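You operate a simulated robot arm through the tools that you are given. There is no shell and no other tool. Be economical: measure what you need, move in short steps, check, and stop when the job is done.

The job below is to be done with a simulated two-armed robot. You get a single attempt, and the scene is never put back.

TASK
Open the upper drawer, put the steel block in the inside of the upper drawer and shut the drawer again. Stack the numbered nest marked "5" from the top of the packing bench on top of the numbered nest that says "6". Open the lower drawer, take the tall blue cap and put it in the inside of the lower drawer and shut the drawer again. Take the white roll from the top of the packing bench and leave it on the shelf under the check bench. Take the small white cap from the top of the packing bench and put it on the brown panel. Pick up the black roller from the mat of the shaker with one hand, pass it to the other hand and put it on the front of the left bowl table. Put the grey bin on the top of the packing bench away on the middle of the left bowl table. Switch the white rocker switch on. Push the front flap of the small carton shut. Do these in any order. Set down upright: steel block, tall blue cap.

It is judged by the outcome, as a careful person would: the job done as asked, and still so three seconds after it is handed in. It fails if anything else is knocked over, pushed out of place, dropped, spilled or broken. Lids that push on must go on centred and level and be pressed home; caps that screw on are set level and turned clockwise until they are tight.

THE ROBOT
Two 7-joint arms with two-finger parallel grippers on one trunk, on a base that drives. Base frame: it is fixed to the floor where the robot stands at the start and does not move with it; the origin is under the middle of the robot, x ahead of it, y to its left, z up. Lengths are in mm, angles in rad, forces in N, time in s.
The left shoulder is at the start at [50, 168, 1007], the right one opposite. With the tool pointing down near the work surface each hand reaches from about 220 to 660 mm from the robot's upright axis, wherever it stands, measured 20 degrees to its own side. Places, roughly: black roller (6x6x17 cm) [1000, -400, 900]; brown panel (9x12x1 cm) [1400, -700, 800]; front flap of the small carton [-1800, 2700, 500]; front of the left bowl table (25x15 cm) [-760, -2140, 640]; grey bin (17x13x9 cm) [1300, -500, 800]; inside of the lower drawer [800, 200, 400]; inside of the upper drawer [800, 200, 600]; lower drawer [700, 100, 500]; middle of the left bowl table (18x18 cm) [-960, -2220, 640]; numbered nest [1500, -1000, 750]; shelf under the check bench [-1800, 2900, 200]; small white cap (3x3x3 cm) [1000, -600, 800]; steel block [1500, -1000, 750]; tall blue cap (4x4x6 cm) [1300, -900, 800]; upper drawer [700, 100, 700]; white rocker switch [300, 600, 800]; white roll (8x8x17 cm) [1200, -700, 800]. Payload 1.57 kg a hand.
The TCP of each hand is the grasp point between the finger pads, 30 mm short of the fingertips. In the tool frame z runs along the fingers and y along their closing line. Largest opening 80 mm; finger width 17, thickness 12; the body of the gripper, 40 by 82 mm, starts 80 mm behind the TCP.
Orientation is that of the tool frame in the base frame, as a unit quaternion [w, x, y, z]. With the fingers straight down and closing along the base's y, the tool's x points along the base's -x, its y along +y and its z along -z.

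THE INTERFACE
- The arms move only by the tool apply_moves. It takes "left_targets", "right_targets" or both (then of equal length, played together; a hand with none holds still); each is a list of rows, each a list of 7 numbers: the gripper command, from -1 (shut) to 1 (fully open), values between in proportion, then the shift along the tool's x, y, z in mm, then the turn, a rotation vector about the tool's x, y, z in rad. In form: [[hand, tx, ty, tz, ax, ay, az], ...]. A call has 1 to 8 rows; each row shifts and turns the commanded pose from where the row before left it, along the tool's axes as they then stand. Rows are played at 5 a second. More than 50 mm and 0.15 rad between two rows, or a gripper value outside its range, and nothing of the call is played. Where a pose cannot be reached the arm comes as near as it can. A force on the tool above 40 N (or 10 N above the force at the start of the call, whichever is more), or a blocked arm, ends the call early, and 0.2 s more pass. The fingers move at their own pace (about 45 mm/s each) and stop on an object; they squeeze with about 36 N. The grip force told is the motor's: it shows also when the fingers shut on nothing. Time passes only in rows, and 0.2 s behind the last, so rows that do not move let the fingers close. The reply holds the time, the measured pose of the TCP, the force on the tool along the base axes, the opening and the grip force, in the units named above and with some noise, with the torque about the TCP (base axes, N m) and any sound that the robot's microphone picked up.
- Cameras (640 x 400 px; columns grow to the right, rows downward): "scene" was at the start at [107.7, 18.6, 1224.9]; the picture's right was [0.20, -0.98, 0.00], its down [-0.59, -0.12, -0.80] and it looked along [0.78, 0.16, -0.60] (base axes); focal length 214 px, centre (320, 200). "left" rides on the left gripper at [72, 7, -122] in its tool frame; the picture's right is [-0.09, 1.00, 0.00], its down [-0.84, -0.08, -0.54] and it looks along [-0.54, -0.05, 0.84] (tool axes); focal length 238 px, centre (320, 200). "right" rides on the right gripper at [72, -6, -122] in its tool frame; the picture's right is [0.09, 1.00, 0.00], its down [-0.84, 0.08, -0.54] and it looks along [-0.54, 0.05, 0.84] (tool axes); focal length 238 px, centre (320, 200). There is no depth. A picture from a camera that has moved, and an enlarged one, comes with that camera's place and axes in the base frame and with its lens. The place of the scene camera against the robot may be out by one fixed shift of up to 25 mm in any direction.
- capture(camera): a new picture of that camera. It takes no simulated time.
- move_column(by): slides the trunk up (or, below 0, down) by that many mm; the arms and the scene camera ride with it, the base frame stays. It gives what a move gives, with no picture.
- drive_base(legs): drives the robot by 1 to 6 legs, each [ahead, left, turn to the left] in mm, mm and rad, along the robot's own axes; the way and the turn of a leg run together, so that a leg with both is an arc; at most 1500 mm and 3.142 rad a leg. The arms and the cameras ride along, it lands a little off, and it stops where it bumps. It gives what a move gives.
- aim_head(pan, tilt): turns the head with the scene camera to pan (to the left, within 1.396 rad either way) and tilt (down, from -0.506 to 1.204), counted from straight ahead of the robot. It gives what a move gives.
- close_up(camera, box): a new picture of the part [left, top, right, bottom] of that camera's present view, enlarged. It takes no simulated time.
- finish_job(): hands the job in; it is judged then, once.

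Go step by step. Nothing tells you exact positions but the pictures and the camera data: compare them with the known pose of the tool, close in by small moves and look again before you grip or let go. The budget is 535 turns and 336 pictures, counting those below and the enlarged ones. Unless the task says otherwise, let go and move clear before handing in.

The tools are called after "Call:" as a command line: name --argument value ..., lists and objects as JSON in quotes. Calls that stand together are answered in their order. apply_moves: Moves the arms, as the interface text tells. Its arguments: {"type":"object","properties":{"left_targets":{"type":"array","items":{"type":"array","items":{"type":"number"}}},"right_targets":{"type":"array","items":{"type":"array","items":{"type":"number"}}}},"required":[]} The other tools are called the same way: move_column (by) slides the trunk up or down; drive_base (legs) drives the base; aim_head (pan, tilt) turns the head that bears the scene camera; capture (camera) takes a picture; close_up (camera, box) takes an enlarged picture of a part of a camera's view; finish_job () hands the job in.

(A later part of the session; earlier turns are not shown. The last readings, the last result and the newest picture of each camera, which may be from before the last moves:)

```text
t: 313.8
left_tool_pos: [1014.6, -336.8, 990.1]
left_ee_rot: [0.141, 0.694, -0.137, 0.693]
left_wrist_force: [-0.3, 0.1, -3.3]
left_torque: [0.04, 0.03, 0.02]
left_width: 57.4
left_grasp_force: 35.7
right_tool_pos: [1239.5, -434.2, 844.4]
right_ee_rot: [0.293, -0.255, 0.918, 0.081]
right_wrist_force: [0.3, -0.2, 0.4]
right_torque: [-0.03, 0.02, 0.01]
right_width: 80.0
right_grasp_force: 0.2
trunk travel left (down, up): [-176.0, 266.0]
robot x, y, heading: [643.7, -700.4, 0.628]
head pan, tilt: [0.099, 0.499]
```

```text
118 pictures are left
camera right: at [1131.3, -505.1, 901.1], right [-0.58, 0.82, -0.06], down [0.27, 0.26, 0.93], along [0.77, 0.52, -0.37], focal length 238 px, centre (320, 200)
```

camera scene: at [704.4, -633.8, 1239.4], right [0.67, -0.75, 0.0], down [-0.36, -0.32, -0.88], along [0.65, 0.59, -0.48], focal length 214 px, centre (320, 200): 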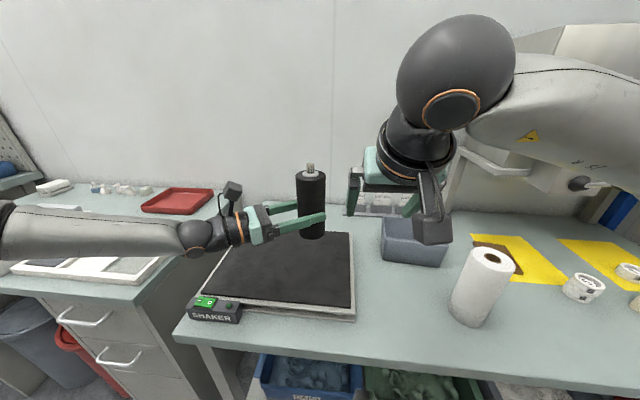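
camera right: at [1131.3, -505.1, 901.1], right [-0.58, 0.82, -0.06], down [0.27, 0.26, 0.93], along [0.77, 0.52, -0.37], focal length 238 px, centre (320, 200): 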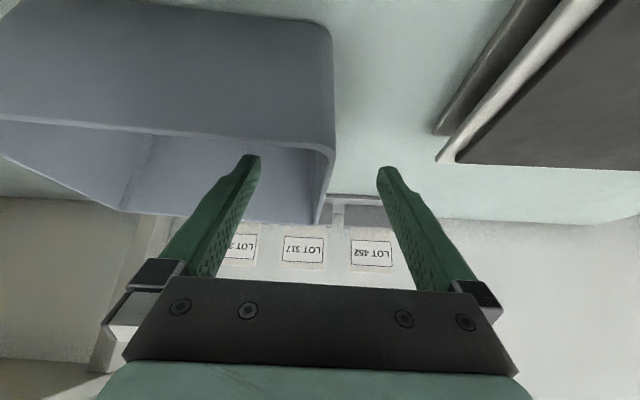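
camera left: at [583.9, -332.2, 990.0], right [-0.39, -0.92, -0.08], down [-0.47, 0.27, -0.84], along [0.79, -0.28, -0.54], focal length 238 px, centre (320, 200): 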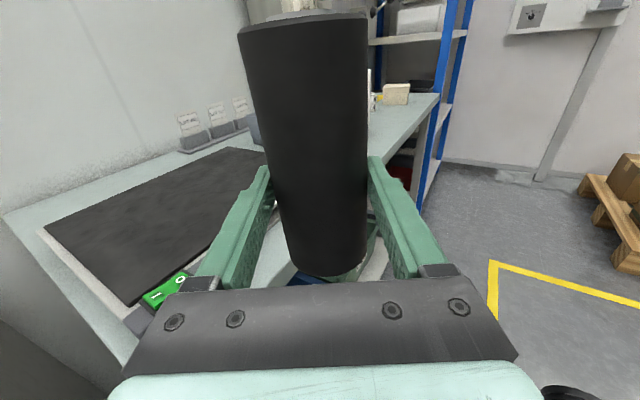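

Call:
apply_moves --right_targets '[[1, 6, 1, 8, 0, 0, 0], [-1, 0, 0, 0, 0, 0, 0], [-1, 0, 0, 0, 0, 0, 0], [-1, 0, 0, 0, 0, 0, 0], [-1, 0, 0, 0, 0, 0, 0], [-1, 0, 0, 0, 0, 0, 0]]'

Call:
capture --camera "right"

```text
t: 315.2
left_tool_pos: [1014.1, -336.3, 989.7]
left_ee_rot: [0.141, 0.694, -0.136, 0.693]
left_wrist_force: [0.3, 0.1, -3.7]
left_torque: [0.02, 0.05, 0.04]
left_width: 57.6
left_grasp_force: 36.0
right_tool_pos: [1238.6, -432.2, 834.9]
right_ee_rot: [0.294, -0.254, 0.918, 0.081]
right_wrist_force: [-1.4, -0.7, 3.9]
right_torque: [-0.69, -0.17, -0.28]
right_width: 5.0
right_grasp_force: 18.3
trunk travel left (down, up): [-176.0, 266.0]
robot x, y, heading: [643.7, -703.8, 0.631]
head pan, tilt: [0.099, 0.499]
```

```text
117 pictures are left
camera right: at [1130.1, -504.5, 892.2], right [-0.58, 0.82, -0.06], down [0.27, 0.26, 0.93], along [0.77, 0.52, -0.37], focal length 238 px, centre (320, 200)
```

right: 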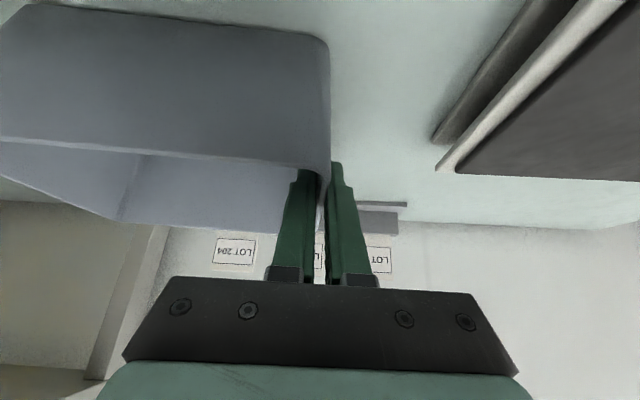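

Wall gripped. Lift gently and check.

Call:
apply_moves --right_targets '[[-1, 0, 0, 0, 0, 0, 0], [-1, -6, 0, -8, 0, 0, 0], [-1, -12, 0, -16, 0, 0, 0], [-1, -23, 0, -32, 0, 0, 0]]'

Call:
capture --camera "right"

Call:
capture --camera "scene"

```text
t: 316.2
left_tool_pos: [1014.1, -336.6, 989.2]
left_ee_rot: [0.139, 0.694, -0.135, 0.693]
left_wrist_force: [0.0, -0.2, -4.0]
left_torque: [0.04, 0.04, 0.0]
left_width: 57.7
left_grasp_force: 35.4
right_tool_pos: [1238.4, -430.3, 901.2]
right_ee_rot: [0.294, -0.254, 0.918, 0.081]
right_wrist_force: [0.2, 0.8, -3.2]
right_torque: [0.1, 0.1, 0.0]
right_width: 3.8
right_grasp_force: 24.6
trunk travel left (down, up): [-176.0, 266.0]
robot x, y, heading: [642.9, -704.4, 0.63]
head pan, tilt: [0.099, 0.499]
```

```text
116 pictures are left
camera right: at [1131.3, -502.1, 959.8], right [-0.58, 0.82, -0.05], down [0.27, 0.26, 0.93], along [0.77, 0.52, -0.37], focal length 238 px, centre (320, 200)
```

right: 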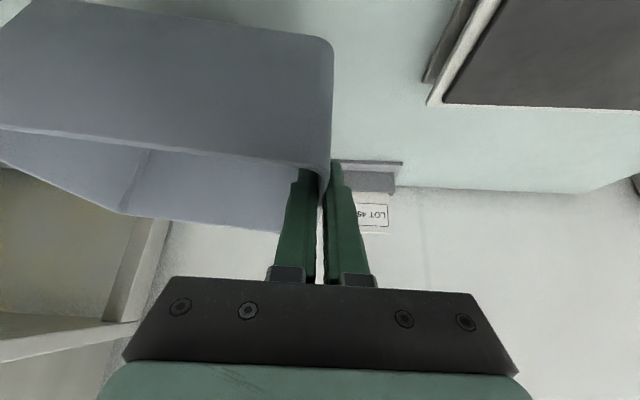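

```text
115 pictures are left
camera scene: at [728.2, -616.6, 1239.4], right [0.67, -0.75, 0.0], down [-0.36, -0.32, -0.88], along [0.65, 0.58, -0.48], focal length 214 px, centre (320, 200)
```

scene: 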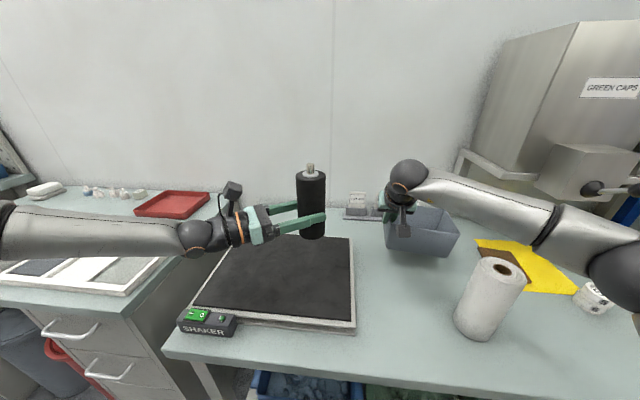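

Bin lifted level. Move out avoiding the white roll: back a little, left, then back.

Call:
drive_base --legs '[[-45, 0, 0], [0, 130, 0], [-200, 0, 0]]'

Call:
capture --camera "scene"

```text
t: 319.7
left_tool_pos: [737.1, -378.1, 989.4]
left_ee_rot: [0.141, 0.694, -0.135, 0.693]
left_wrist_force: [0.1, 0.3, -3.3]
left_torque: [0.02, 0.08, -0.01]
left_width: 57.5
left_grasp_force: 36.1
right_tool_pos: [962.3, -472.7, 902.8]
right_ee_rot: [0.294, -0.255, 0.918, 0.081]
right_wrist_force: [0.4, 0.3, -2.1]
right_torque: [0.13, 0.09, -0.03]
right_width: 3.5
right_grasp_force: 24.1
trunk travel left (down, up): [-176.0, 266.0]
robot x, y, heading: [369.3, -742.8, 0.634]
head pan, tilt: [0.099, 0.499]
```

```text
114 pictures are left
camera scene: at [451.3, -659.2, 1239.5], right [0.67, -0.75, 0.0], down [-0.36, -0.32, -0.88], along [0.65, 0.59, -0.48], focal length 214 px, centre (320, 200)
```

scene: 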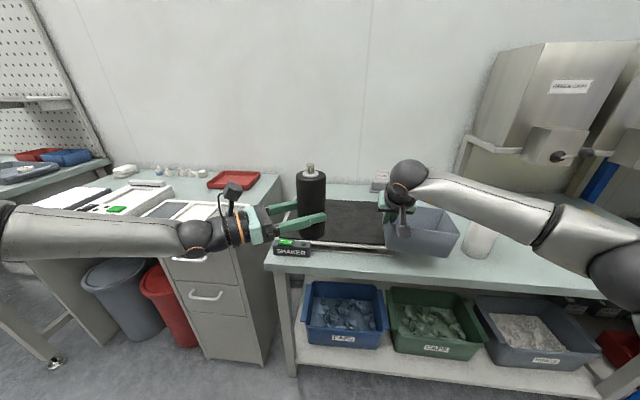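

Back up a bit more, then move right along the aisle, keeping the bin clear of the bench.

Call:
drive_base --legs '[[-110, 0, 0]]'

Call:
drive_base --legs '[[0, -450, 0], [0, -450, 0]]'

Call:
aim_head --pan -1.39 --tilt 0.4

Call:
capture --camera "scene"

```text
t: 320.9
left_tool_pos: [648.8, -441.6, 989.7]
left_ee_rot: [0.139, 0.694, -0.135, 0.693]
left_wrist_force: [-1.2, -0.5, -2.7]
left_torque: [0.05, 0.07, 0.05]
left_width: 57.8
left_grasp_force: 36.0
right_tool_pos: [874.0, -536.0, 902.7]
right_ee_rot: [0.293, -0.256, 0.918, 0.082]
right_wrist_force: [0.2, -0.1, -1.8]
right_torque: [0.09, 0.08, -0.01]
right_width: 3.5
right_grasp_force: 24.9
trunk travel left (down, up): [-176.0, 266.0]
robot x, y, heading: [280.9, -809.1, 0.626]
head pan, tilt: [0.099, 0.499]
```

```text
t: 328.9
left_tool_pos: [1159.8, -1135.8, 986.9]
left_ee_rot: [0.138, 0.696, -0.131, 0.692]
left_wrist_force: [-0.7, -1.3, -4.0]
left_torque: [0.01, 0.03, 0.02]
left_width: 57.7
left_grasp_force: 36.1
right_tool_pos: [1366.8, -1213.7, 901.8]
right_ee_rot: [0.286, -0.278, 0.912, 0.098]
right_wrist_force: [-1.4, 3.7, -1.8]
right_torque: [0.03, 0.03, 0.37]
right_width: 3.8
right_grasp_force: 24.6
trunk travel left (down, up): [-176.0, 266.0]
robot x, y, heading: [792.4, -1504.6, 0.645]
head pan, tilt: [0.099, 0.499]
stopped in leg 2: the force on the tool passed its limit at 53 N (the readings are from after the stop); the commanded pose is now the measured one
```

```text
t: 330.5
left_tool_pos: [1158.9, -1134.8, 988.4]
left_ee_rot: [0.139, 0.695, -0.133, 0.693]
left_wrist_force: [0.7, -0.4, -3.1]
left_torque: [0.0, 0.02, -0.01]
left_width: 57.5
left_grasp_force: 36.2
right_tool_pos: [1366.5, -1214.0, 903.0]
right_ee_rot: [0.286, -0.276, 0.912, 0.098]
right_wrist_force: [-7.8, 8.8, -1.9]
right_torque: [0.19, 0.24, 0.59]
right_width: 4.1
right_grasp_force: 24.2
trunk travel left (down, up): [-176.0, 266.0]
robot x, y, heading: [794.8, -1504.8, 0.638]
head pan, tilt: [-1.389, 0.4]
```

```text
113 pictures are left
camera scene: at [875.0, -1541.9, 1248.7], right [-0.68, -0.73, 0.0], down [-0.28, 0.26, -0.92], along [0.67, -0.63, -0.39], focal length 214 px, centre (320, 200)
```

scene: 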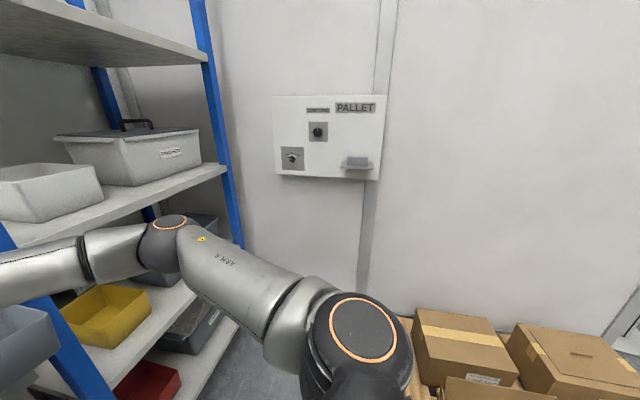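

The bin touched the rack post; back away left, retract the right arm, and then turn in the open aisle.

Call:
drive_base --legs '[[0, 150, 0]]'

Call:
apply_moves --right_targets '[[-1, 32, 0, -23, 0, 0, 0], [-1, 32, 0, -23, 0, 0, 0], [-1, 32, 0, -23, 0, 0, 0]]'

Call:
capture --camera "right"

Call:
drive_base --legs '[[-60, 0, 0]]'

Call:
capture --camera "scene"

```text
t: 332.5
left_tool_pos: [1068.9, -1014.1, 988.0]
left_ee_rot: [0.136, 0.695, -0.131, 0.693]
left_wrist_force: [-0.9, 0.5, -3.9]
left_torque: [0.03, 0.04, 0.0]
left_width: 57.5
left_grasp_force: 36.2
right_tool_pos: [1278.1, -1093.1, 901.1]
right_ee_rot: [0.287, -0.277, 0.912, 0.097]
right_wrist_force: [0.0, 0.3, -1.8]
right_torque: [0.12, 0.09, 0.01]
right_width: 3.6
right_grasp_force: 25.0
trunk travel left (down, up): [-176.0, 266.0]
robot x, y, heading: [704.6, -1387.3, 0.639]
head pan, tilt: [-1.389, 0.4]
```

```text
t: 333.3
left_tool_pos: [1068.6, -1014.5, 987.5]
left_ee_rot: [0.137, 0.696, -0.131, 0.693]
left_wrist_force: [-0.1, 0.0, -3.4]
left_torque: [-0.01, 0.03, 0.0]
left_width: 57.6
left_grasp_force: 35.7
right_tool_pos: [1180.9, -1158.9, 902.7]
right_ee_rot: [0.287, -0.277, 0.912, 0.098]
right_wrist_force: [-0.5, 0.9, -1.3]
right_torque: [0.1, 0.1, 0.01]
right_width: 3.6
right_grasp_force: 24.6
trunk travel left (down, up): [-176.0, 266.0]
robot x, y, heading: [704.3, -1384.1, 0.639]
head pan, tilt: [-1.389, 0.4]
```

```text
112 pictures are left
camera right: at [1078.4, -1237.8, 960.1], right [-0.62, 0.78, -0.03], down [0.27, 0.26, 0.93], along [0.73, 0.57, -0.37], focal length 238 px, centre (320, 200)
```

right: 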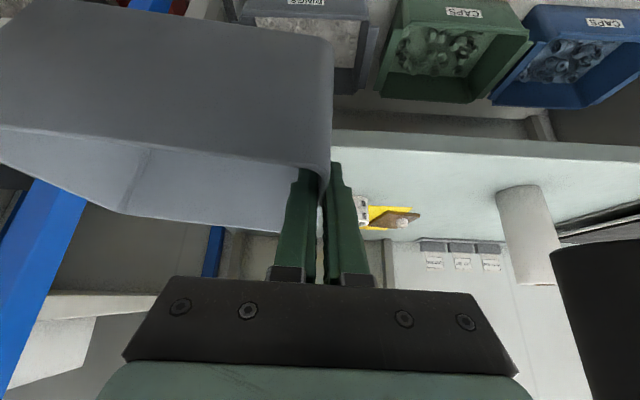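

```text
t: 334.2
left_tool_pos: [1021.8, -1050.5, 988.4]
left_ee_rot: [0.136, 0.696, -0.131, 0.693]
left_wrist_force: [0.0, -0.1, -4.0]
left_torque: [0.06, 0.08, 0.01]
left_width: 57.3
left_grasp_force: 36.4
right_tool_pos: [1133.6, -1195.0, 902.7]
right_ee_rot: [0.285, -0.277, 0.912, 0.099]
right_wrist_force: [0.3, 0.5, -1.7]
right_torque: [0.08, 0.1, -0.02]
right_width: 3.5
right_grasp_force: 24.9
trunk travel left (down, up): [-176.0, 266.0]
robot x, y, heading: [656.6, -1416.4, 0.644]
head pan, tilt: [-1.389, 0.4]
```

```text
111 pictures are left
camera scene: at [738.9, -1458.2, 1248.6], right [-0.68, -0.73, 0.0], down [-0.29, 0.26, -0.92], along [0.68, -0.63, -0.39], focal length 214 px, centre (320, 200)
```

scene: 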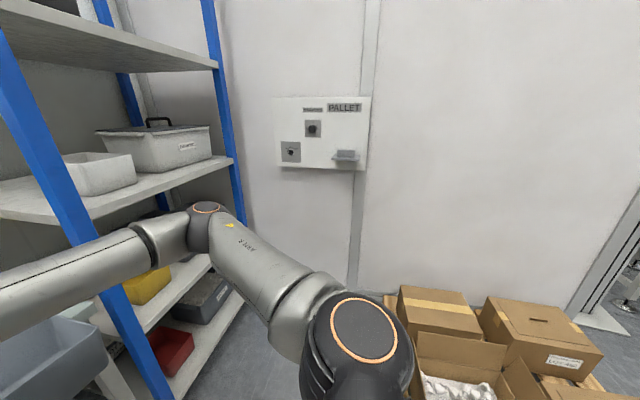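

Call:
drive_base --legs '[[0, 0, -1.2]]'

Call:
capture --camera "scene"

```text
t: 337.7
left_tool_pos: [1131.8, -1630.7, 987.8]
left_ee_rot: [0.507, 0.498, -0.503, 0.492]
left_wrist_force: [-0.3, -1.0, -2.6]
left_torque: [0.07, 0.01, -0.02]
left_width: 57.5
left_grasp_force: 36.0
right_tool_pos: [1036.9, -1787.6, 902.5]
right_ee_rot: [0.291, 0.291, 0.907, -0.082]
right_wrist_force: [-0.2, -0.5, -1.1]
right_torque: [0.12, -0.09, 0.02]
right_width: 3.5
right_grasp_force: 24.7
trunk travel left (down, up): [-176.0, 266.0]
robot x, y, heading: [654.6, -1420.0, -0.572]
head pan, tilt: [-1.389, 0.4]
```

```text
110 pictures are left
camera scene: at [638.0, -1526.9, 1248.6], right [-0.93, 0.38, 0.0], down [0.15, 0.36, -0.92], along [-0.35, -0.85, -0.39], focal length 214 px, centre (320, 200)
```

scene: 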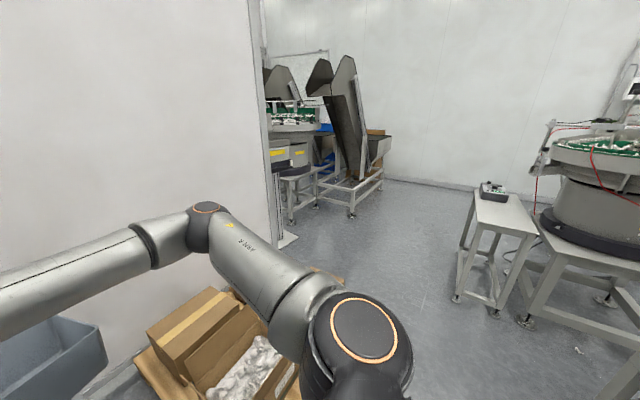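

The table with the small device (px 500,210) is the left bowl table. Turn to face along its axis (heading ≈ −2.76).

Call:
drive_base --legs '[[0, 0, -1.1], [0, 0, -1.08]]'

Call:
aim_head --pan 0 --tilt 0.5

Call:
capture --camera "scene"

```text
t: 343.6
left_tool_pos: [203.8, -1679.7, 987.8]
left_ee_rot: [-0.668, 0.224, 0.671, 0.23]
left_wrist_force: [0.6, -0.3, -3.6]
left_torque: [-0.03, -0.06, -0.04]
left_width: 57.5
left_grasp_force: 36.1
right_tool_pos: [135.0, -1507.7, 902.3]
right_ee_rot: [0.058, 0.941, 0.15, -0.297]
right_wrist_force: [1.1, -0.1, -1.2]
right_torque: [-0.08, -0.08, -0.03]
right_width: 3.7
right_grasp_force: 24.8
trunk travel left (down, up): [-176.0, 266.0]
robot x, y, heading: [652.6, -1424.7, -2.776]
head pan, tilt: [-1.389, 0.4]
```

```text
t: 345.1
left_tool_pos: [204.0, -1678.2, 986.7]
left_ee_rot: [-0.668, 0.226, 0.671, 0.231]
left_wrist_force: [-1.2, -0.1, -2.5]
left_torque: [-0.01, -0.04, 0.01]
left_width: 57.5
left_grasp_force: 36.0
right_tool_pos: [134.9, -1509.1, 902.4]
right_ee_rot: [0.058, 0.941, 0.15, -0.297]
right_wrist_force: [-0.6, 0.4, -2.0]
right_torque: [-0.14, -0.07, 0.0]
right_width: 3.6
right_grasp_force: 24.6
trunk travel left (down, up): [-176.0, 266.0]
robot x, y, heading: [656.8, -1418.4, -2.768]
head pan, tilt: [0.0, 0.499]
```

```text
109 pictures are left
camera scene: at [516.2, -1466.5, 1239.4], right [-0.36, 0.93, 0.0], down [0.45, 0.17, -0.88], along [-0.82, -0.32, -0.48], focal length 214 px, centre (320, 200)
```

scene: 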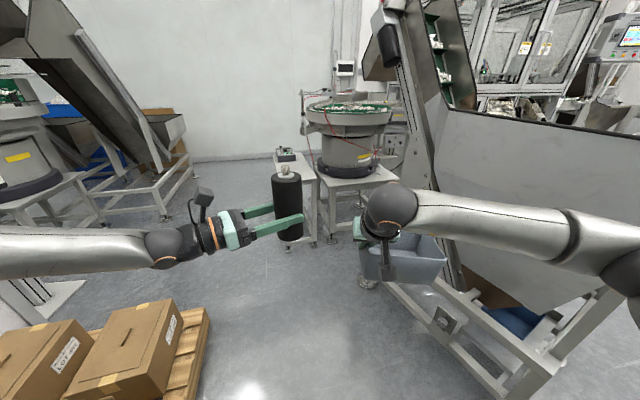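

Left bowl table is ahead-left of the bowl feeder; an elevator frame is on the right. Shift left a bit and advance.

Call:
drive_base --legs '[[0, 140, 0], [450, 0, 0]]'

Call:
aim_head --pan 0 --tilt 0.65

Call:
capture --camera "scene"

```text
t: 347.2
left_tool_pos: [254.9, -1810.2, 985.6]
left_ee_rot: [-0.666, 0.225, 0.673, 0.231]
left_wrist_force: [0.7, 0.1, -4.4]
left_torque: [0.0, -0.03, 0.01]
left_width: 57.8
left_grasp_force: 36.8
right_tool_pos: [186.1, -1639.4, 901.5]
right_ee_rot: [0.057, 0.942, 0.149, -0.296]
right_wrist_force: [-1.1, -0.3, -1.9]
right_torque: [-0.12, -0.08, -0.02]
right_width: 3.8
right_grasp_force: 24.5
trunk travel left (down, up): [-176.0, 266.0]
robot x, y, heading: [705.2, -1552.7, -2.771]
head pan, tilt: [0.0, 0.499]
stopped in leg 1: the robot was blocked; the commanded pose is now the measured one
```

```text
t: 347.9
left_tool_pos: [254.5, -1810.7, 985.9]
left_ee_rot: [-0.667, 0.225, 0.672, 0.231]
left_wrist_force: [0.5, -0.3, -3.3]
left_torque: [-0.06, -0.04, 0.01]
left_width: 57.4
left_grasp_force: 36.1
right_tool_pos: [186.5, -1639.8, 901.2]
right_ee_rot: [0.058, 0.941, 0.149, -0.297]
right_wrist_force: [-0.3, -0.3, -1.9]
right_torque: [-0.13, -0.05, 0.01]
right_width: 4.0
right_grasp_force: 23.9
trunk travel left (down, up): [-176.0, 266.0]
robot x, y, heading: [702.4, -1551.1, -2.777]
head pan, tilt: [0.0, 0.649]
```

```text
108 pictures are left
camera scene: at [570.8, -1596.6, 1226.1], right [-0.36, 0.93, 0.0], down [0.56, 0.22, -0.8], along [-0.74, -0.29, -0.6], focal length 214 px, centre (320, 200)
```

scene: 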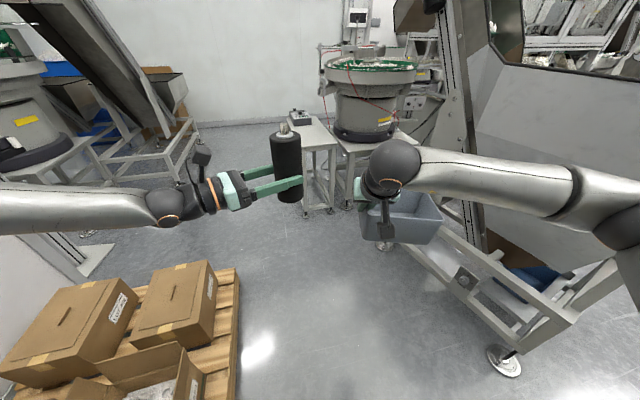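

Call:
drive_base --legs '[[0, -25, 0], [450, 0, 0]]'

Call:
capture --camera "scene"

```text
t: 351.1
left_tool_pos: [-174.1, -1942.2, 986.3]
left_ee_rot: [-0.667, 0.227, 0.671, 0.231]
left_wrist_force: [0.2, 0.9, -2.7]
left_torque: [-0.02, -0.01, -0.03]
left_width: 57.5
left_grasp_force: 36.1
right_tool_pos: [-241.7, -1773.3, 902.0]
right_ee_rot: [0.057, 0.942, 0.147, -0.297]
right_wrist_force: [0.3, -0.2, -1.2]
right_torque: [-0.1, -0.02, -0.02]
right_width: 3.7
right_grasp_force: 24.8
trunk travel left (down, up): [-176.0, 266.0]
robot x, y, heading: [279.2, -1687.7, -2.777]
head pan, tilt: [0.0, 0.649]
```

```text
107 pictures are left
camera scene: at [143.5, -1731.4, 1226.0], right [-0.35, 0.94, 0.0], down [0.57, 0.21, -0.8], along [-0.74, -0.28, -0.61], focal length 214 px, centre (320, 200)
```

scene: 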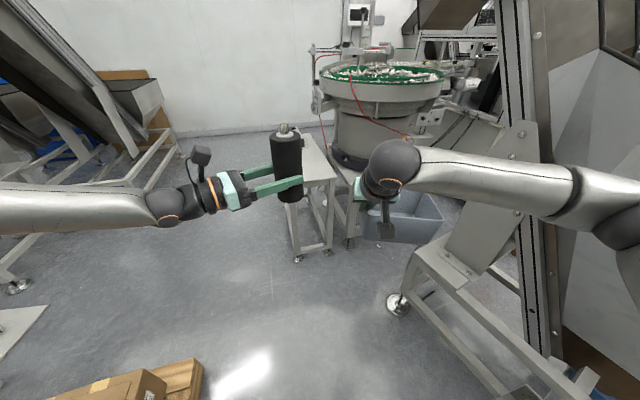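

Bin goes to the table middle, roller to its front. Shift left so the bin lines up (and the right elbow clears the elevator), then advance.

Call:
drive_base --legs '[[0, 236, 0], [430, 0, 0]]'

Call:
capture --camera "scene"

Call:
capture --camera "right"

```text
t: 353.0
left_tool_pos: [-129.5, -2063.4, 985.1]
left_ee_rot: [-0.666, 0.224, 0.674, 0.23]
left_wrist_force: [0.8, -0.6, -3.5]
left_torque: [-0.04, -0.03, 0.0]
left_width: 57.6
left_grasp_force: 36.1
right_tool_pos: [-197.7, -1895.4, 902.2]
right_ee_rot: [0.058, 0.941, 0.151, -0.296]
right_wrist_force: [-0.3, -0.3, -1.6]
right_torque: [-0.13, -0.07, -0.02]
right_width: 3.7
right_grasp_force: 24.5
trunk travel left (down, up): [-176.0, 266.0]
robot x, y, heading: [325.2, -1804.5, -2.773]
head pan, tilt: [0.0, 0.649]
stopped in leg 1: the robot was blocked; the commanded pose is now the measured one
```

```text
106 pictures are left
camera scene: at [186.9, -1850.4, 1226.0], right [-0.36, 0.93, 0.0], down [0.56, 0.22, -0.8], along [-0.74, -0.29, -0.6], focal length 214 px, centre (320, 200)
```

scene: 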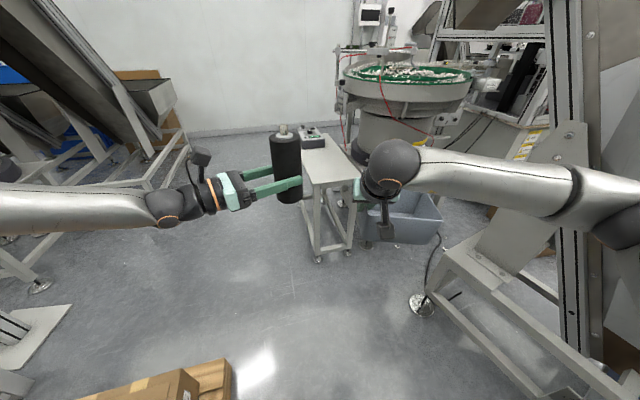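

```text
105 pictures are left
camera right: at [-77.9, -1845.5, 959.8], right [0.39, -0.92, -0.03], down [-0.33, -0.17, 0.93], along [-0.86, -0.35, -0.38], focal length 238 px, centre (320, 200)
```

right: 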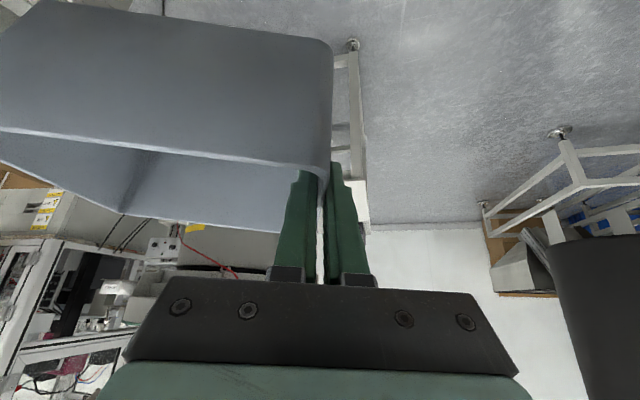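

Call:
drive_base --legs '[[0, -20, 0], [280, 0, 0]]'

Call:
drive_base --legs '[[60, 126, 0]]'

Call:
capture --camera "scene"

```text
t: 355.4
left_tool_pos: [-398.6, -2146.1, 985.9]
left_ee_rot: [-0.666, 0.223, 0.673, 0.23]
left_wrist_force: [-0.2, 0.4, -3.1]
left_torque: [-0.03, -0.03, 0.01]
left_width: 57.4
left_grasp_force: 36.1
right_tool_pos: [-466.5, -1976.3, 902.9]
right_ee_rot: [0.058, 0.941, 0.15, -0.297]
right_wrist_force: [0.1, 0.3, -1.7]
right_torque: [-0.07, -0.08, 0.01]
right_width: 3.7
right_grasp_force: 24.6
trunk travel left (down, up): [-176.0, 266.0]
robot x, y, heading: [54.6, -1889.5, -2.772]
head pan, tilt: [0.0, 0.649]
```

```text
t: 357.2
left_tool_pos: [-416.6, -2274.7, 985.3]
left_ee_rot: [-0.668, 0.222, 0.673, 0.227]
left_wrist_force: [-0.9, -0.2, -4.1]
left_torque: [-0.04, -0.05, -0.02]
left_width: 57.4
left_grasp_force: 35.6
right_tool_pos: [-486.2, -2105.2, 901.6]
right_ee_rot: [0.057, 0.941, 0.152, -0.297]
right_wrist_force: [0.8, 0.6, -1.8]
right_torque: [-0.09, -0.06, 0.0]
right_width: 3.9
right_grasp_force: 24.4
trunk travel left (down, up): [-176.0, 266.0]
robot x, y, heading: [33.1, -2014.8, -2.771]
head pan, tilt: [0.0, 0.649]
```

```text
104 pictures are left
camera scene: at [-102.5, -2059.4, 1226.0], right [-0.36, 0.93, 0.0], down [0.56, 0.22, -0.8], along [-0.74, -0.29, -0.61], focal length 214 px, centre (320, 200)
```

scene: 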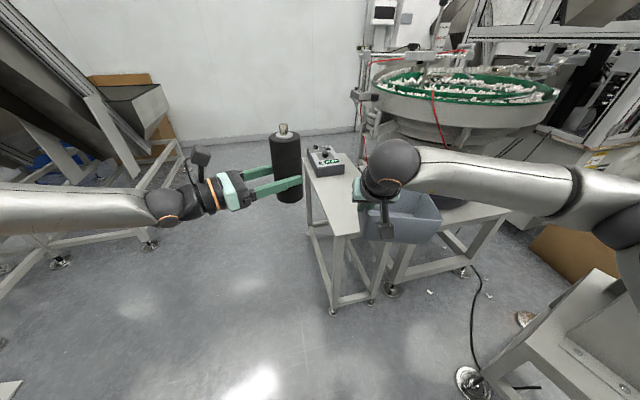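

Call:
capture --camera "right"

Call:
close_up --camera "scene" --box '[270, 110, 510, 260]'

```text
103 pictures are left
camera right: at [-367.3, -2055.7, 959.9], right [0.39, -0.92, -0.03], down [-0.33, -0.18, 0.93], along [-0.86, -0.35, -0.38], focal length 238 px, centre (320, 200)
```

right: 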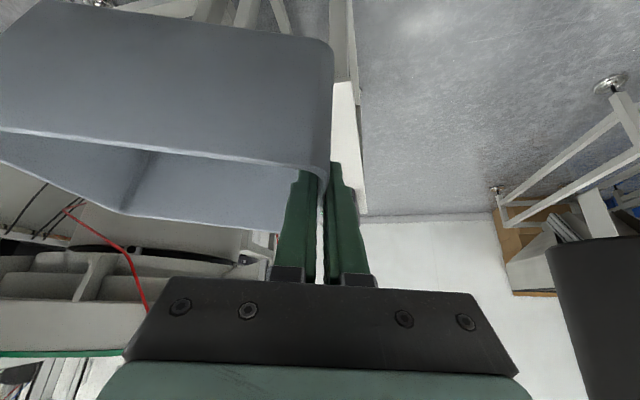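

```text
2.67 times, centred on (390, 185) of scene
camera zoom: at [-102.5, -2059.4, 1226.0], right [-0.36, 0.93, 0.0], down [0.56, 0.22, -0.8], along [-0.74, -0.29, -0.61], focal length 572 px, centre (133, 240)
```

zoom: 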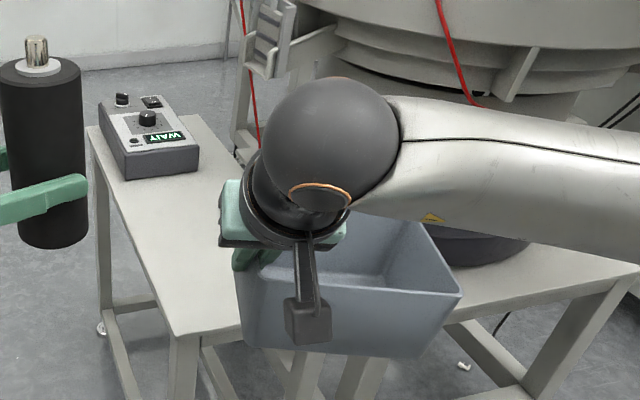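

Table is ~250 mm wide and ~600 long, axis ≈ −2.7. Drive in so the bin ends over its middle; extend the right arm as needed.

Call:
drive_base --legs '[[370, 12, 0]]'

Call:
apply_moves --right_targets '[[-1, -32, 0, 23, 0, 0, 0], [-1, -32, 0, 23, 0, 0, 0], [-1, -24, 0, 17, 0, 0, 0]]'

Call:
capture --camera "scene"

Call:
capture --camera "right"

```text
t: 359.5
left_tool_pos: [-760.4, -2421.9, 984.8]
left_ee_rot: [-0.667, 0.222, 0.674, 0.228]
left_wrist_force: [0.1, -0.2, -4.2]
left_torque: [-0.05, -0.05, 0.0]
left_width: 57.4
left_grasp_force: 36.8
right_tool_pos: [-830.4, -2253.5, 902.7]
right_ee_rot: [0.06, 0.941, 0.154, -0.297]
right_wrist_force: [0.0, 0.4, -2.1]
right_torque: [-0.09, -0.07, 0.01]
right_width: 3.4
right_grasp_force: 25.3
trunk travel left (down, up): [-176.0, 266.0]
robot x, y, heading: [-309.6, -2160.5, -2.771]
head pan, tilt: [0.0, 0.649]
```

```text
t: 360.3
left_tool_pos: [-761.3, -2423.0, 984.5]
left_ee_rot: [-0.667, 0.221, 0.674, 0.228]
left_wrist_force: [-0.1, 0.2, -3.6]
left_torque: [-0.04, -0.01, 0.0]
left_width: 57.6
left_grasp_force: 36.0
right_tool_pos: [-930.5, -2289.7, 899.3]
right_ee_rot: [0.059, 0.942, 0.155, -0.293]
right_wrist_force: [8.5, -6.3, -13.7]
right_torque: [-1.06, -0.96, -0.29]
right_width: 15.4
right_grasp_force: 30.4
trunk travel left (down, up): [-176.0, 266.0]
robot x, y, heading: [-311.1, -2162.6, -2.772]
head pan, tilt: [0.0, 0.649]
```

```text
101 pictures are left
camera scene: at [-446.5, -2207.0, 1225.8], right [-0.36, 0.93, 0.0], down [0.56, 0.22, -0.8], along [-0.74, -0.29, -0.61], focal length 214 px, centre (320, 200)
```

scene: 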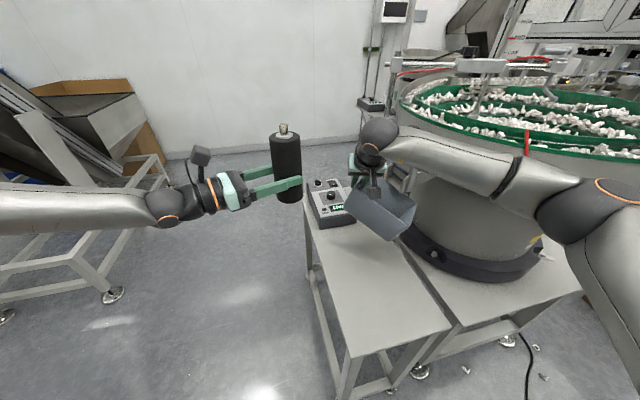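

```text
100 pictures are left
camera right: at [-811.8, -2239.7, 958.1], right [0.4, -0.92, -0.03], down [-0.34, -0.18, 0.92], along [-0.85, -0.36, -0.38], focal length 238 px, centre (320, 200)
```

right: 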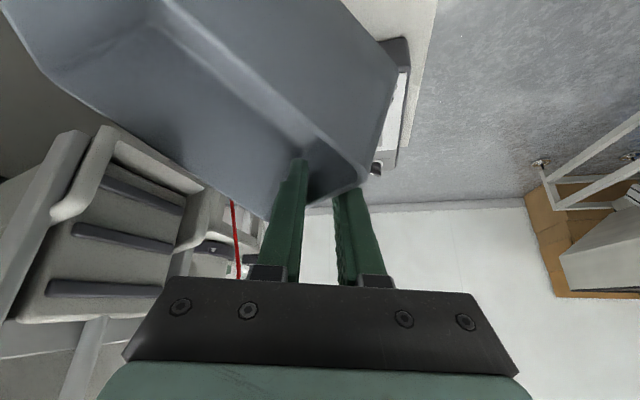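

The bin bumped the feeder bowl's overhang and twisted in the grip. Retract the arm first and inspect.

Call:
apply_moves --right_targets '[[-1, 16, 0, -12, 0, 0, 0], [-1, 32, 0, -23, 0, 0, 0], [-1, 32, 0, -23, 0, 0, 0]]'

Call:
capture --camera "right"

Call:
capture --camera "scene"

```text
t: 361.1
left_tool_pos: [-761.2, -2422.7, 985.0]
left_ee_rot: [-0.668, 0.222, 0.673, 0.227]
left_wrist_force: [-0.2, -0.7, -3.6]
left_torque: [-0.03, -0.05, -0.03]
left_width: 57.5
left_grasp_force: 35.7
right_tool_pos: [-838.8, -2257.2, 907.7]
right_ee_rot: [0.059, 0.94, 0.153, -0.3]
right_wrist_force: [-0.4, 0.6, -1.5]
right_torque: [-0.12, -0.06, 0.0]
right_width: 4.0
right_grasp_force: 24.8
trunk travel left (down, up): [-176.0, 266.0]
robot x, y, heading: [-310.6, -2162.3, -2.775]
head pan, tilt: [0.0, 0.649]
```

```text
99 pictures are left
camera right: at [-718.7, -2207.5, 964.9], right [0.39, -0.92, -0.03], down [-0.33, -0.17, 0.93], along [-0.86, -0.36, -0.37], focal length 238 px, centre (320, 200)
```

right: 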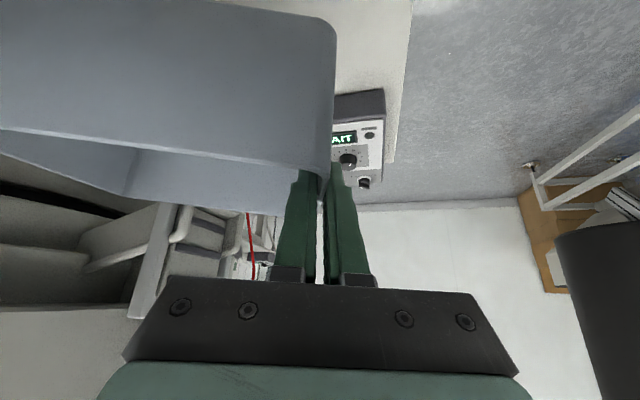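

```text
98 pictures are left
camera scene: at [-445.8, -2206.1, 1226.4], right [-0.36, 0.93, 0.0], down [0.56, 0.22, -0.8], along [-0.74, -0.29, -0.6], focal length 214 px, centre (320, 200)
```

scene: 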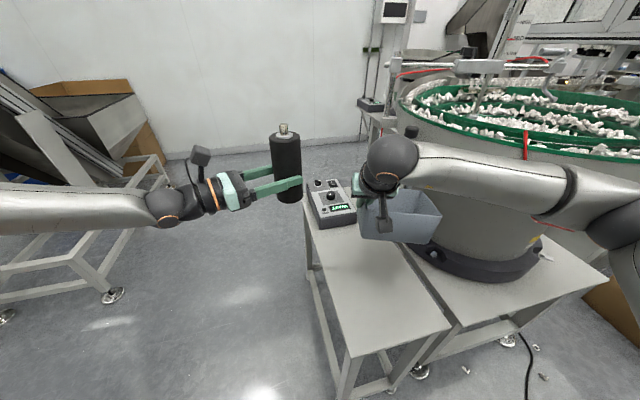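

Bin is still level in the grip. Lower first (under the bowl's flare), then advance.

Call:
move_column --by -160

Call:
apply_moves --right_targets '[[-1, 7, 0, 9, 0, 0, 0]]'

Call:
capture --camera "scene"

Call:
capture --camera "right"

```text
t: 363.0
left_tool_pos: [-759.5, -2423.3, 826.3]
left_ee_rot: [-0.667, 0.221, 0.674, 0.227]
left_wrist_force: [0.9, -0.3, -3.6]
left_torque: [-0.04, -0.06, 0.01]
left_width: 57.3
left_grasp_force: 36.0
right_tool_pos: [-837.0, -2257.4, 744.8]
right_ee_rot: [0.059, 0.941, 0.154, -0.296]
right_wrist_force: [-0.5, -0.5, -2.9]
right_torque: [-0.12, -0.06, -0.02]
right_width: 3.8
right_grasp_force: 24.5
trunk travel left (down, up): [-16.0, 426.0]
robot x, y, heading: [-312.5, -2161.4, -2.766]
head pan, tilt: [0.0, 0.649]
```

```text
t: 363.4
left_tool_pos: [-760.7, -2422.1, 825.0]
left_ee_rot: [-0.667, 0.223, 0.673, 0.228]
left_wrist_force: [-0.3, -0.3, -3.0]
left_torque: [0.0, -0.06, 0.0]
left_width: 57.5
left_grasp_force: 36.3
right_tool_pos: [-837.0, -2257.0, 735.6]
right_ee_rot: [0.059, 0.94, 0.154, -0.298]
right_wrist_force: [2.2, -1.3, 4.4]
right_torque: [0.68, 0.44, -0.22]
right_width: 3.9
right_grasp_force: 24.8
trunk travel left (down, up): [-16.0, 426.0]
robot x, y, heading: [-309.4, -2157.9, -2.767]
head pan, tilt: [0.0, 0.649]
```

```text
97 pictures are left
camera scene: at [-445.6, -2206.4, 1066.3], right [-0.36, 0.93, 0.0], down [0.56, 0.22, -0.8], along [-0.74, -0.29, -0.6], focal length 214 px, centre (320, 200)
```

scene: 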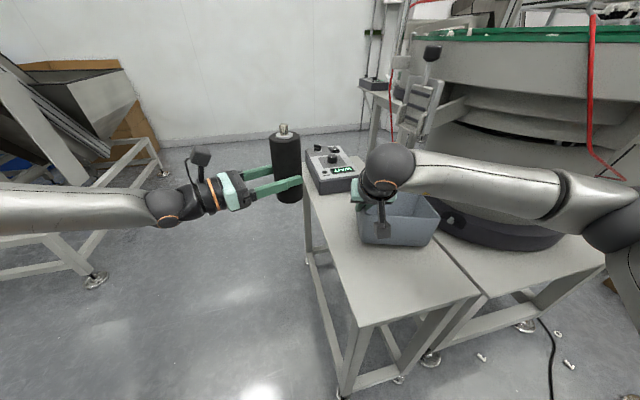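

```text
96 pictures are left
camera right: at [-717.7, -2208.0, 792.7], right [0.4, -0.92, -0.03], down [-0.33, -0.18, 0.93], along [-0.86, -0.36, -0.37], focal length 238 px, centre (320, 200)
```

right: 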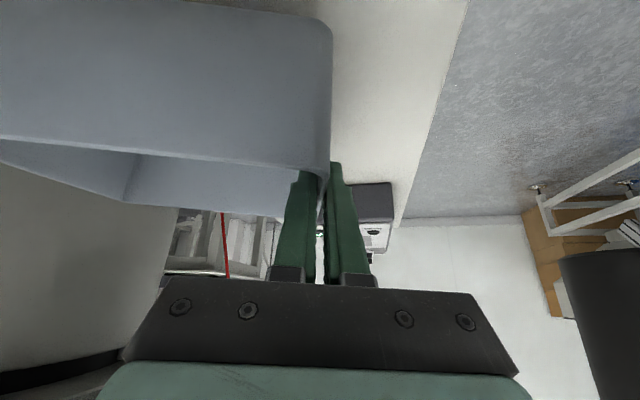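

Bin base already touches the table (table ≈ 655–660). Lift a touch, move ahead 85 and left 28, then set down.

Call:
apply_moves --right_targets '[[-1, -7, 0, -10, 0, 0, 0]]'

Call:
drive_base --legs '[[45, 28, 0]]'

Call:
apply_moves --right_targets '[[-1, -16, 0, 11, 0, 0, 0], [-1, -16, 0, 11, 0, 0, 0]]'

Call:
capture --camera "scene"

```text
t: 363.8
left_tool_pos: [-761.2, -2423.5, 824.7]
left_ee_rot: [-0.667, 0.223, 0.674, 0.228]
left_wrist_force: [0.2, 1.0, -2.5]
left_torque: [-0.02, -0.06, 0.0]
left_width: 57.3
left_grasp_force: 35.4
right_tool_pos: [-836.6, -2257.5, 745.1]
right_ee_rot: [0.06, 0.941, 0.155, -0.295]
right_wrist_force: [0.4, -0.4, -1.5]
right_torque: [-0.11, -0.05, 0.01]
right_width: 3.6
right_grasp_force: 24.5
trunk travel left (down, up): [-16.0, 426.0]
robot x, y, heading: [-312.8, -2161.4, -2.769]
head pan, tilt: [0.0, 0.649]
```

```text
t: 364.7
left_tool_pos: [-791.1, -2464.2, 825.5]
left_ee_rot: [-0.667, 0.222, 0.674, 0.228]
left_wrist_force: [-0.3, -0.6, -3.9]
left_torque: [-0.02, -0.03, 0.03]
left_width: 57.5
left_grasp_force: 36.1
right_tool_pos: [-868.8, -2298.0, 746.2]
right_ee_rot: [0.058, 0.941, 0.153, -0.296]
right_wrist_force: [0.4, -0.1, -1.9]
right_torque: [-0.13, -0.07, -0.01]
right_width: 3.5
right_grasp_force: 24.1
trunk travel left (down, up): [-16.0, 426.0]
robot x, y, heading: [-339.7, -2204.9, -2.768]
head pan, tilt: [0.0, 0.649]
```

```text
t: 365.3
left_tool_pos: [-791.9, -2464.2, 825.5]
left_ee_rot: [-0.667, 0.221, 0.675, 0.227]
left_wrist_force: [1.1, -0.6, -2.8]
left_torque: [-0.02, -0.05, -0.01]
left_width: 57.7
left_grasp_force: 36.2
right_tool_pos: [-906.4, -2309.8, 744.7]
right_ee_rot: [0.059, 0.941, 0.154, -0.297]
right_wrist_force: [0.7, -0.2, -1.3]
right_torque: [-0.13, -0.04, 0.0]
right_width: 3.7
right_grasp_force: 24.8
trunk travel left (down, up): [-16.0, 426.0]
robot x, y, heading: [-343.6, -2201.8, -2.769]
head pan, tilt: [0.0, 0.649]
```

```text
95 pictures are left
camera scene: at [-477.3, -2248.1, 1066.0], right [-0.36, 0.93, 0.0], down [0.56, 0.22, -0.8], along [-0.74, -0.29, -0.6], focal length 214 px, centre (320, 200)
```

scene: 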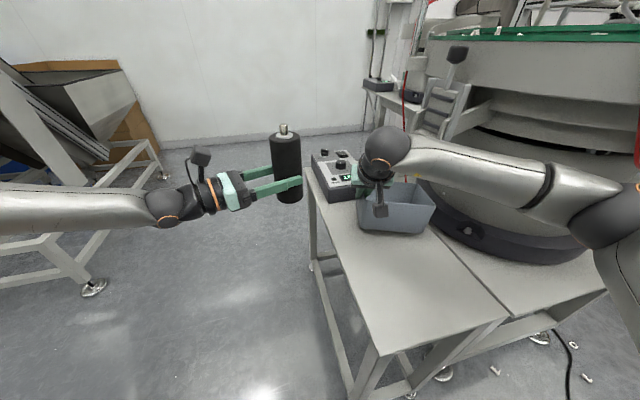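

Call:
close_up --camera "scene" --box '[300, 140, 460, 240]'

Call:
capture --camera "right"

```text
4.00 times, centred on (380, 190) of scene
camera zoom: at [-477.3, -2248.1, 1066.0], right [-0.36, 0.93, 0.0], down [0.56, 0.22, -0.8], along [-0.74, -0.29, -0.6], focal length 858 px, centre (80, 240)
```

zoom: 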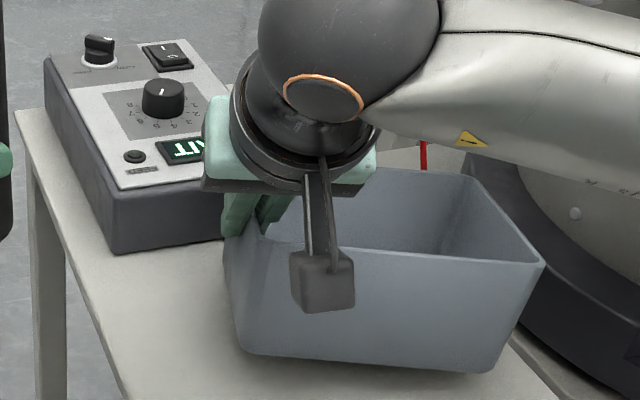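

```text
93 pictures are left
camera right: at [-786.6, -2260.3, 803.0], right [0.39, -0.92, -0.03], down [-0.33, -0.18, 0.93], along [-0.86, -0.35, -0.38], focal length 238 px, centre (320, 200)
```

right: 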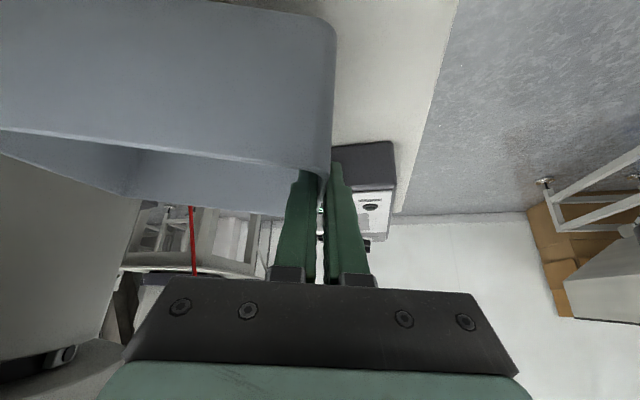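

Position good, no contact with the device. Lower to the table.

Call:
apply_moves --right_targets '[[-1, 2.3, 0, 3.3, 0, 0, 0], [-1, 2.3, 0, 3.3, 0, 0, 0], [-1, 1.5, 0, 2, 0, 0, 0], [-1, 1.5, 0, 2, 0, 0, 0]]'

Call:
close_up --camera "scene" --box '[320, 160, 480, 260]'

```text
t: 366.3
left_tool_pos: [-790.0, -2463.9, 825.5]
left_ee_rot: [-0.667, 0.221, 0.674, 0.227]
left_wrist_force: [0.5, 0.1, -2.9]
left_torque: [0.0, -0.01, 0.01]
left_width: 57.5
left_grasp_force: 36.2
right_tool_pos: [-904.6, -2312.2, 734.4]
right_ee_rot: [0.059, 0.94, 0.155, -0.298]
right_wrist_force: [2.7, -1.1, 5.7]
right_torque: [0.69, 0.53, -0.2]
right_width: 3.9
right_grasp_force: 25.0
trunk travel left (down, up): [-16.0, 426.0]
robot x, y, heading: [-342.3, -2202.8, -2.77]
head pan, tilt: [0.0, 0.649]
```

```text
4.00 times, centred on (400, 210) of scene
camera zoom: at [-476.6, -2248.2, 1066.2], right [-0.36, 0.93, 0.0], down [0.56, 0.22, -0.8], along [-0.74, -0.29, -0.6], focal length 858 px, centre (0, 160)
```

zoom: 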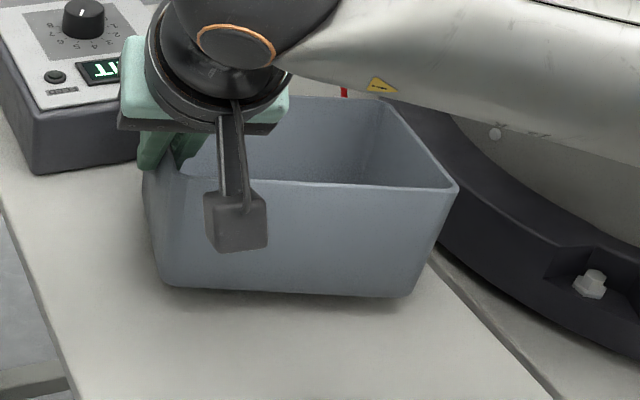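

Call:
apply_moves --right_targets '[[-1, 1.5, 0, 2, 0, 0, 0], [-1, 1.5, 0, 2, 0, 0, 0]]'

```text
t: 366.9
left_tool_pos: [-791.2, -2465.2, 826.9]
left_ee_rot: [-0.667, 0.222, 0.674, 0.228]
left_wrist_force: [-0.3, -0.4, -3.9]
left_torque: [-0.03, -0.02, -0.01]
left_width: 57.2
left_grasp_force: 36.1
right_tool_pos: [-904.1, -2310.7, 729.2]
right_ee_rot: [0.06, 0.941, 0.155, -0.296]
right_wrist_force: [2.7, -0.8, 5.5]
right_torque: [0.67, 0.61, -0.1]
right_width: 5.1
right_grasp_force: 25.1
trunk travel left (down, up): [-16.0, 426.0]
robot x, y, heading: [-342.4, -2200.3, -2.763]
head pan, tilt: [0.0, 0.649]
```

Call:
apply_moves --right_targets '[[-1, 1.5, 0, 2, 0, 0, 0], [-1, 1.5, 0, 2, 0, 0, 0], [-1, 1.5, 0, 2, 0, 0, 0]]'

Call:
close_up --camera "scene" --box '[320, 160, 480, 260]'

```text
t: 367.7
left_tool_pos: [-790.7, -2465.5, 826.6]
left_ee_rot: [-0.668, 0.221, 0.674, 0.227]
left_wrist_force: [-0.4, -0.4, -4.0]
left_torque: [-0.03, -0.05, -0.04]
left_width: 57.4
left_grasp_force: 36.1
right_tool_pos: [-904.4, -2310.3, 723.2]
right_ee_rot: [0.06, 0.94, 0.154, -0.298]
right_wrist_force: [5.0, -1.2, 13.3]
right_torque: [0.63, 1.02, -0.17]
right_width: 5.8
right_grasp_force: 25.8
trunk travel left (down, up): [-16.0, 426.0]
robot x, y, heading: [-339.2, -2203.8, -2.771]
head pan, tilt: [0.0, 0.649]
```

```text
4.00 times, centred on (400, 210) of scene
camera zoom: at [-475.8, -2248.0, 1066.3], right [-0.36, 0.93, 0.0], down [0.56, 0.22, -0.8], along [-0.74, -0.29, -0.6], focal length 858 px, centre (0, 160)
```

zoom: 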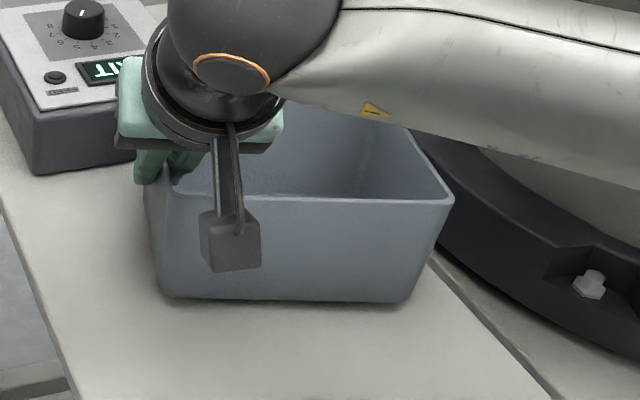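

Bin rests flat. Open slightly and rise out.

Call:
apply_moves --right_targets '[[-0.4, 0, 0, 0, 0, 0, 0], [-0.3, 0, 0, 0, 0, 0, 0], [-0.3, -12, 0, -16, 0, 0, 0], [-0.3, -23, 0, -32, 0, 0, 0], [-0.3, -23, 0, -32, 0, 0, 0], [-0.3, 10, 0, -40, 0, 0, 0], [-0.3, 32, 0, -23, 0, 0, 0]]'

Call:
capture --camera "scene"

```text
t: 369.3
left_tool_pos: [-792.0, -2463.3, 825.8]
left_ee_rot: [-0.667, 0.222, 0.673, 0.227]
left_wrist_force: [0.0, 0.1, -3.2]
left_torque: [-0.04, -0.04, -0.01]
left_width: 57.6
left_grasp_force: 36.3
right_tool_pos: [-839.9, -2286.0, 848.1]
right_ee_rot: [0.059, 0.941, 0.153, -0.297]
right_wrist_force: [-0.9, -0.3, -0.1]
right_torque: [0.01, 0.01, -0.02]
right_width: 28.1
right_grasp_force: 0.1
trunk travel left (down, up): [-16.0, 426.0]
robot x, y, heading: [-340.1, -2201.7, -2.772]
head pan, tilt: [0.0, 0.649]
```

```text
90 pictures are left
camera scene: at [-477.2, -2248.1, 1066.1], right [-0.36, 0.93, 0.0], down [0.56, 0.22, -0.8], along [-0.74, -0.29, -0.6], focal length 214 px, centre (320, 200)
```

scene: 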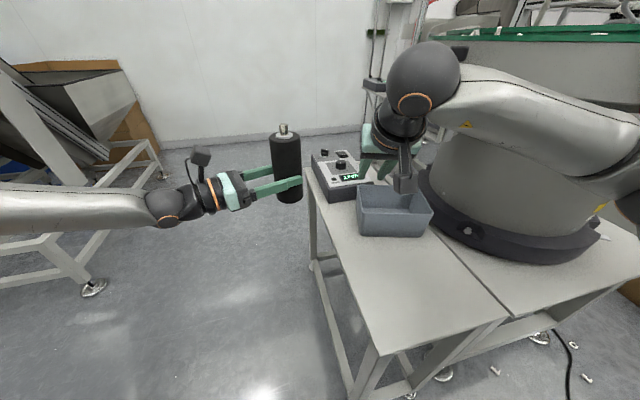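

Bin placed on the middle. Now the roller: back 150, then right 290 so it comes over the table front.

Call:
drive_base --legs '[[-150, 0, 0], [0, -200, 0]]'

Call:
capture --camera "scene"

```text
t: 372.7
left_tool_pos: [-723.9, -2224.0, 825.8]
left_ee_rot: [-0.668, 0.221, 0.674, 0.226]
left_wrist_force: [-0.6, -1.5, -3.3]
left_torque: [-0.01, -0.04, -0.03]
left_width: 57.6
left_grasp_force: 35.7
right_tool_pos: [-773.4, -2046.2, 845.4]
right_ee_rot: [0.059, 0.94, 0.155, -0.297]
right_wrist_force: [0.3, 0.4, 0.1]
right_torque: [0.01, -0.01, -0.02]
right_width: 28.2
right_grasp_force: 0.0
trunk travel left (down, up): [-16.0, 426.0]
robot x, y, heading: [-277.2, -1959.9, -2.763]
head pan, tilt: [0.0, 0.649]
```

```text
89 pictures are left
camera scene: at [-410.2, -2006.9, 1066.1], right [-0.37, 0.93, 0.0], down [0.56, 0.22, -0.8], along [-0.74, -0.29, -0.6], focal length 214 px, centre (320, 200)
```

scene: 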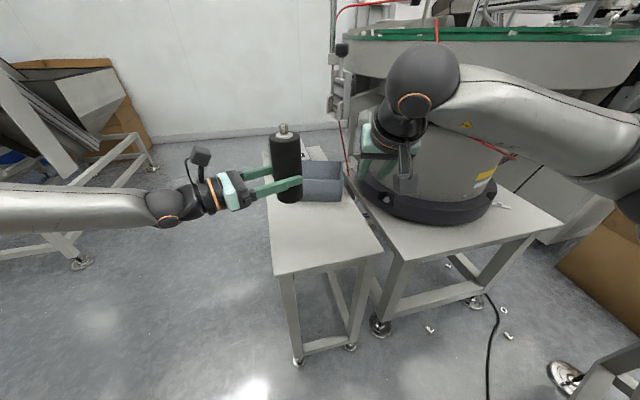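

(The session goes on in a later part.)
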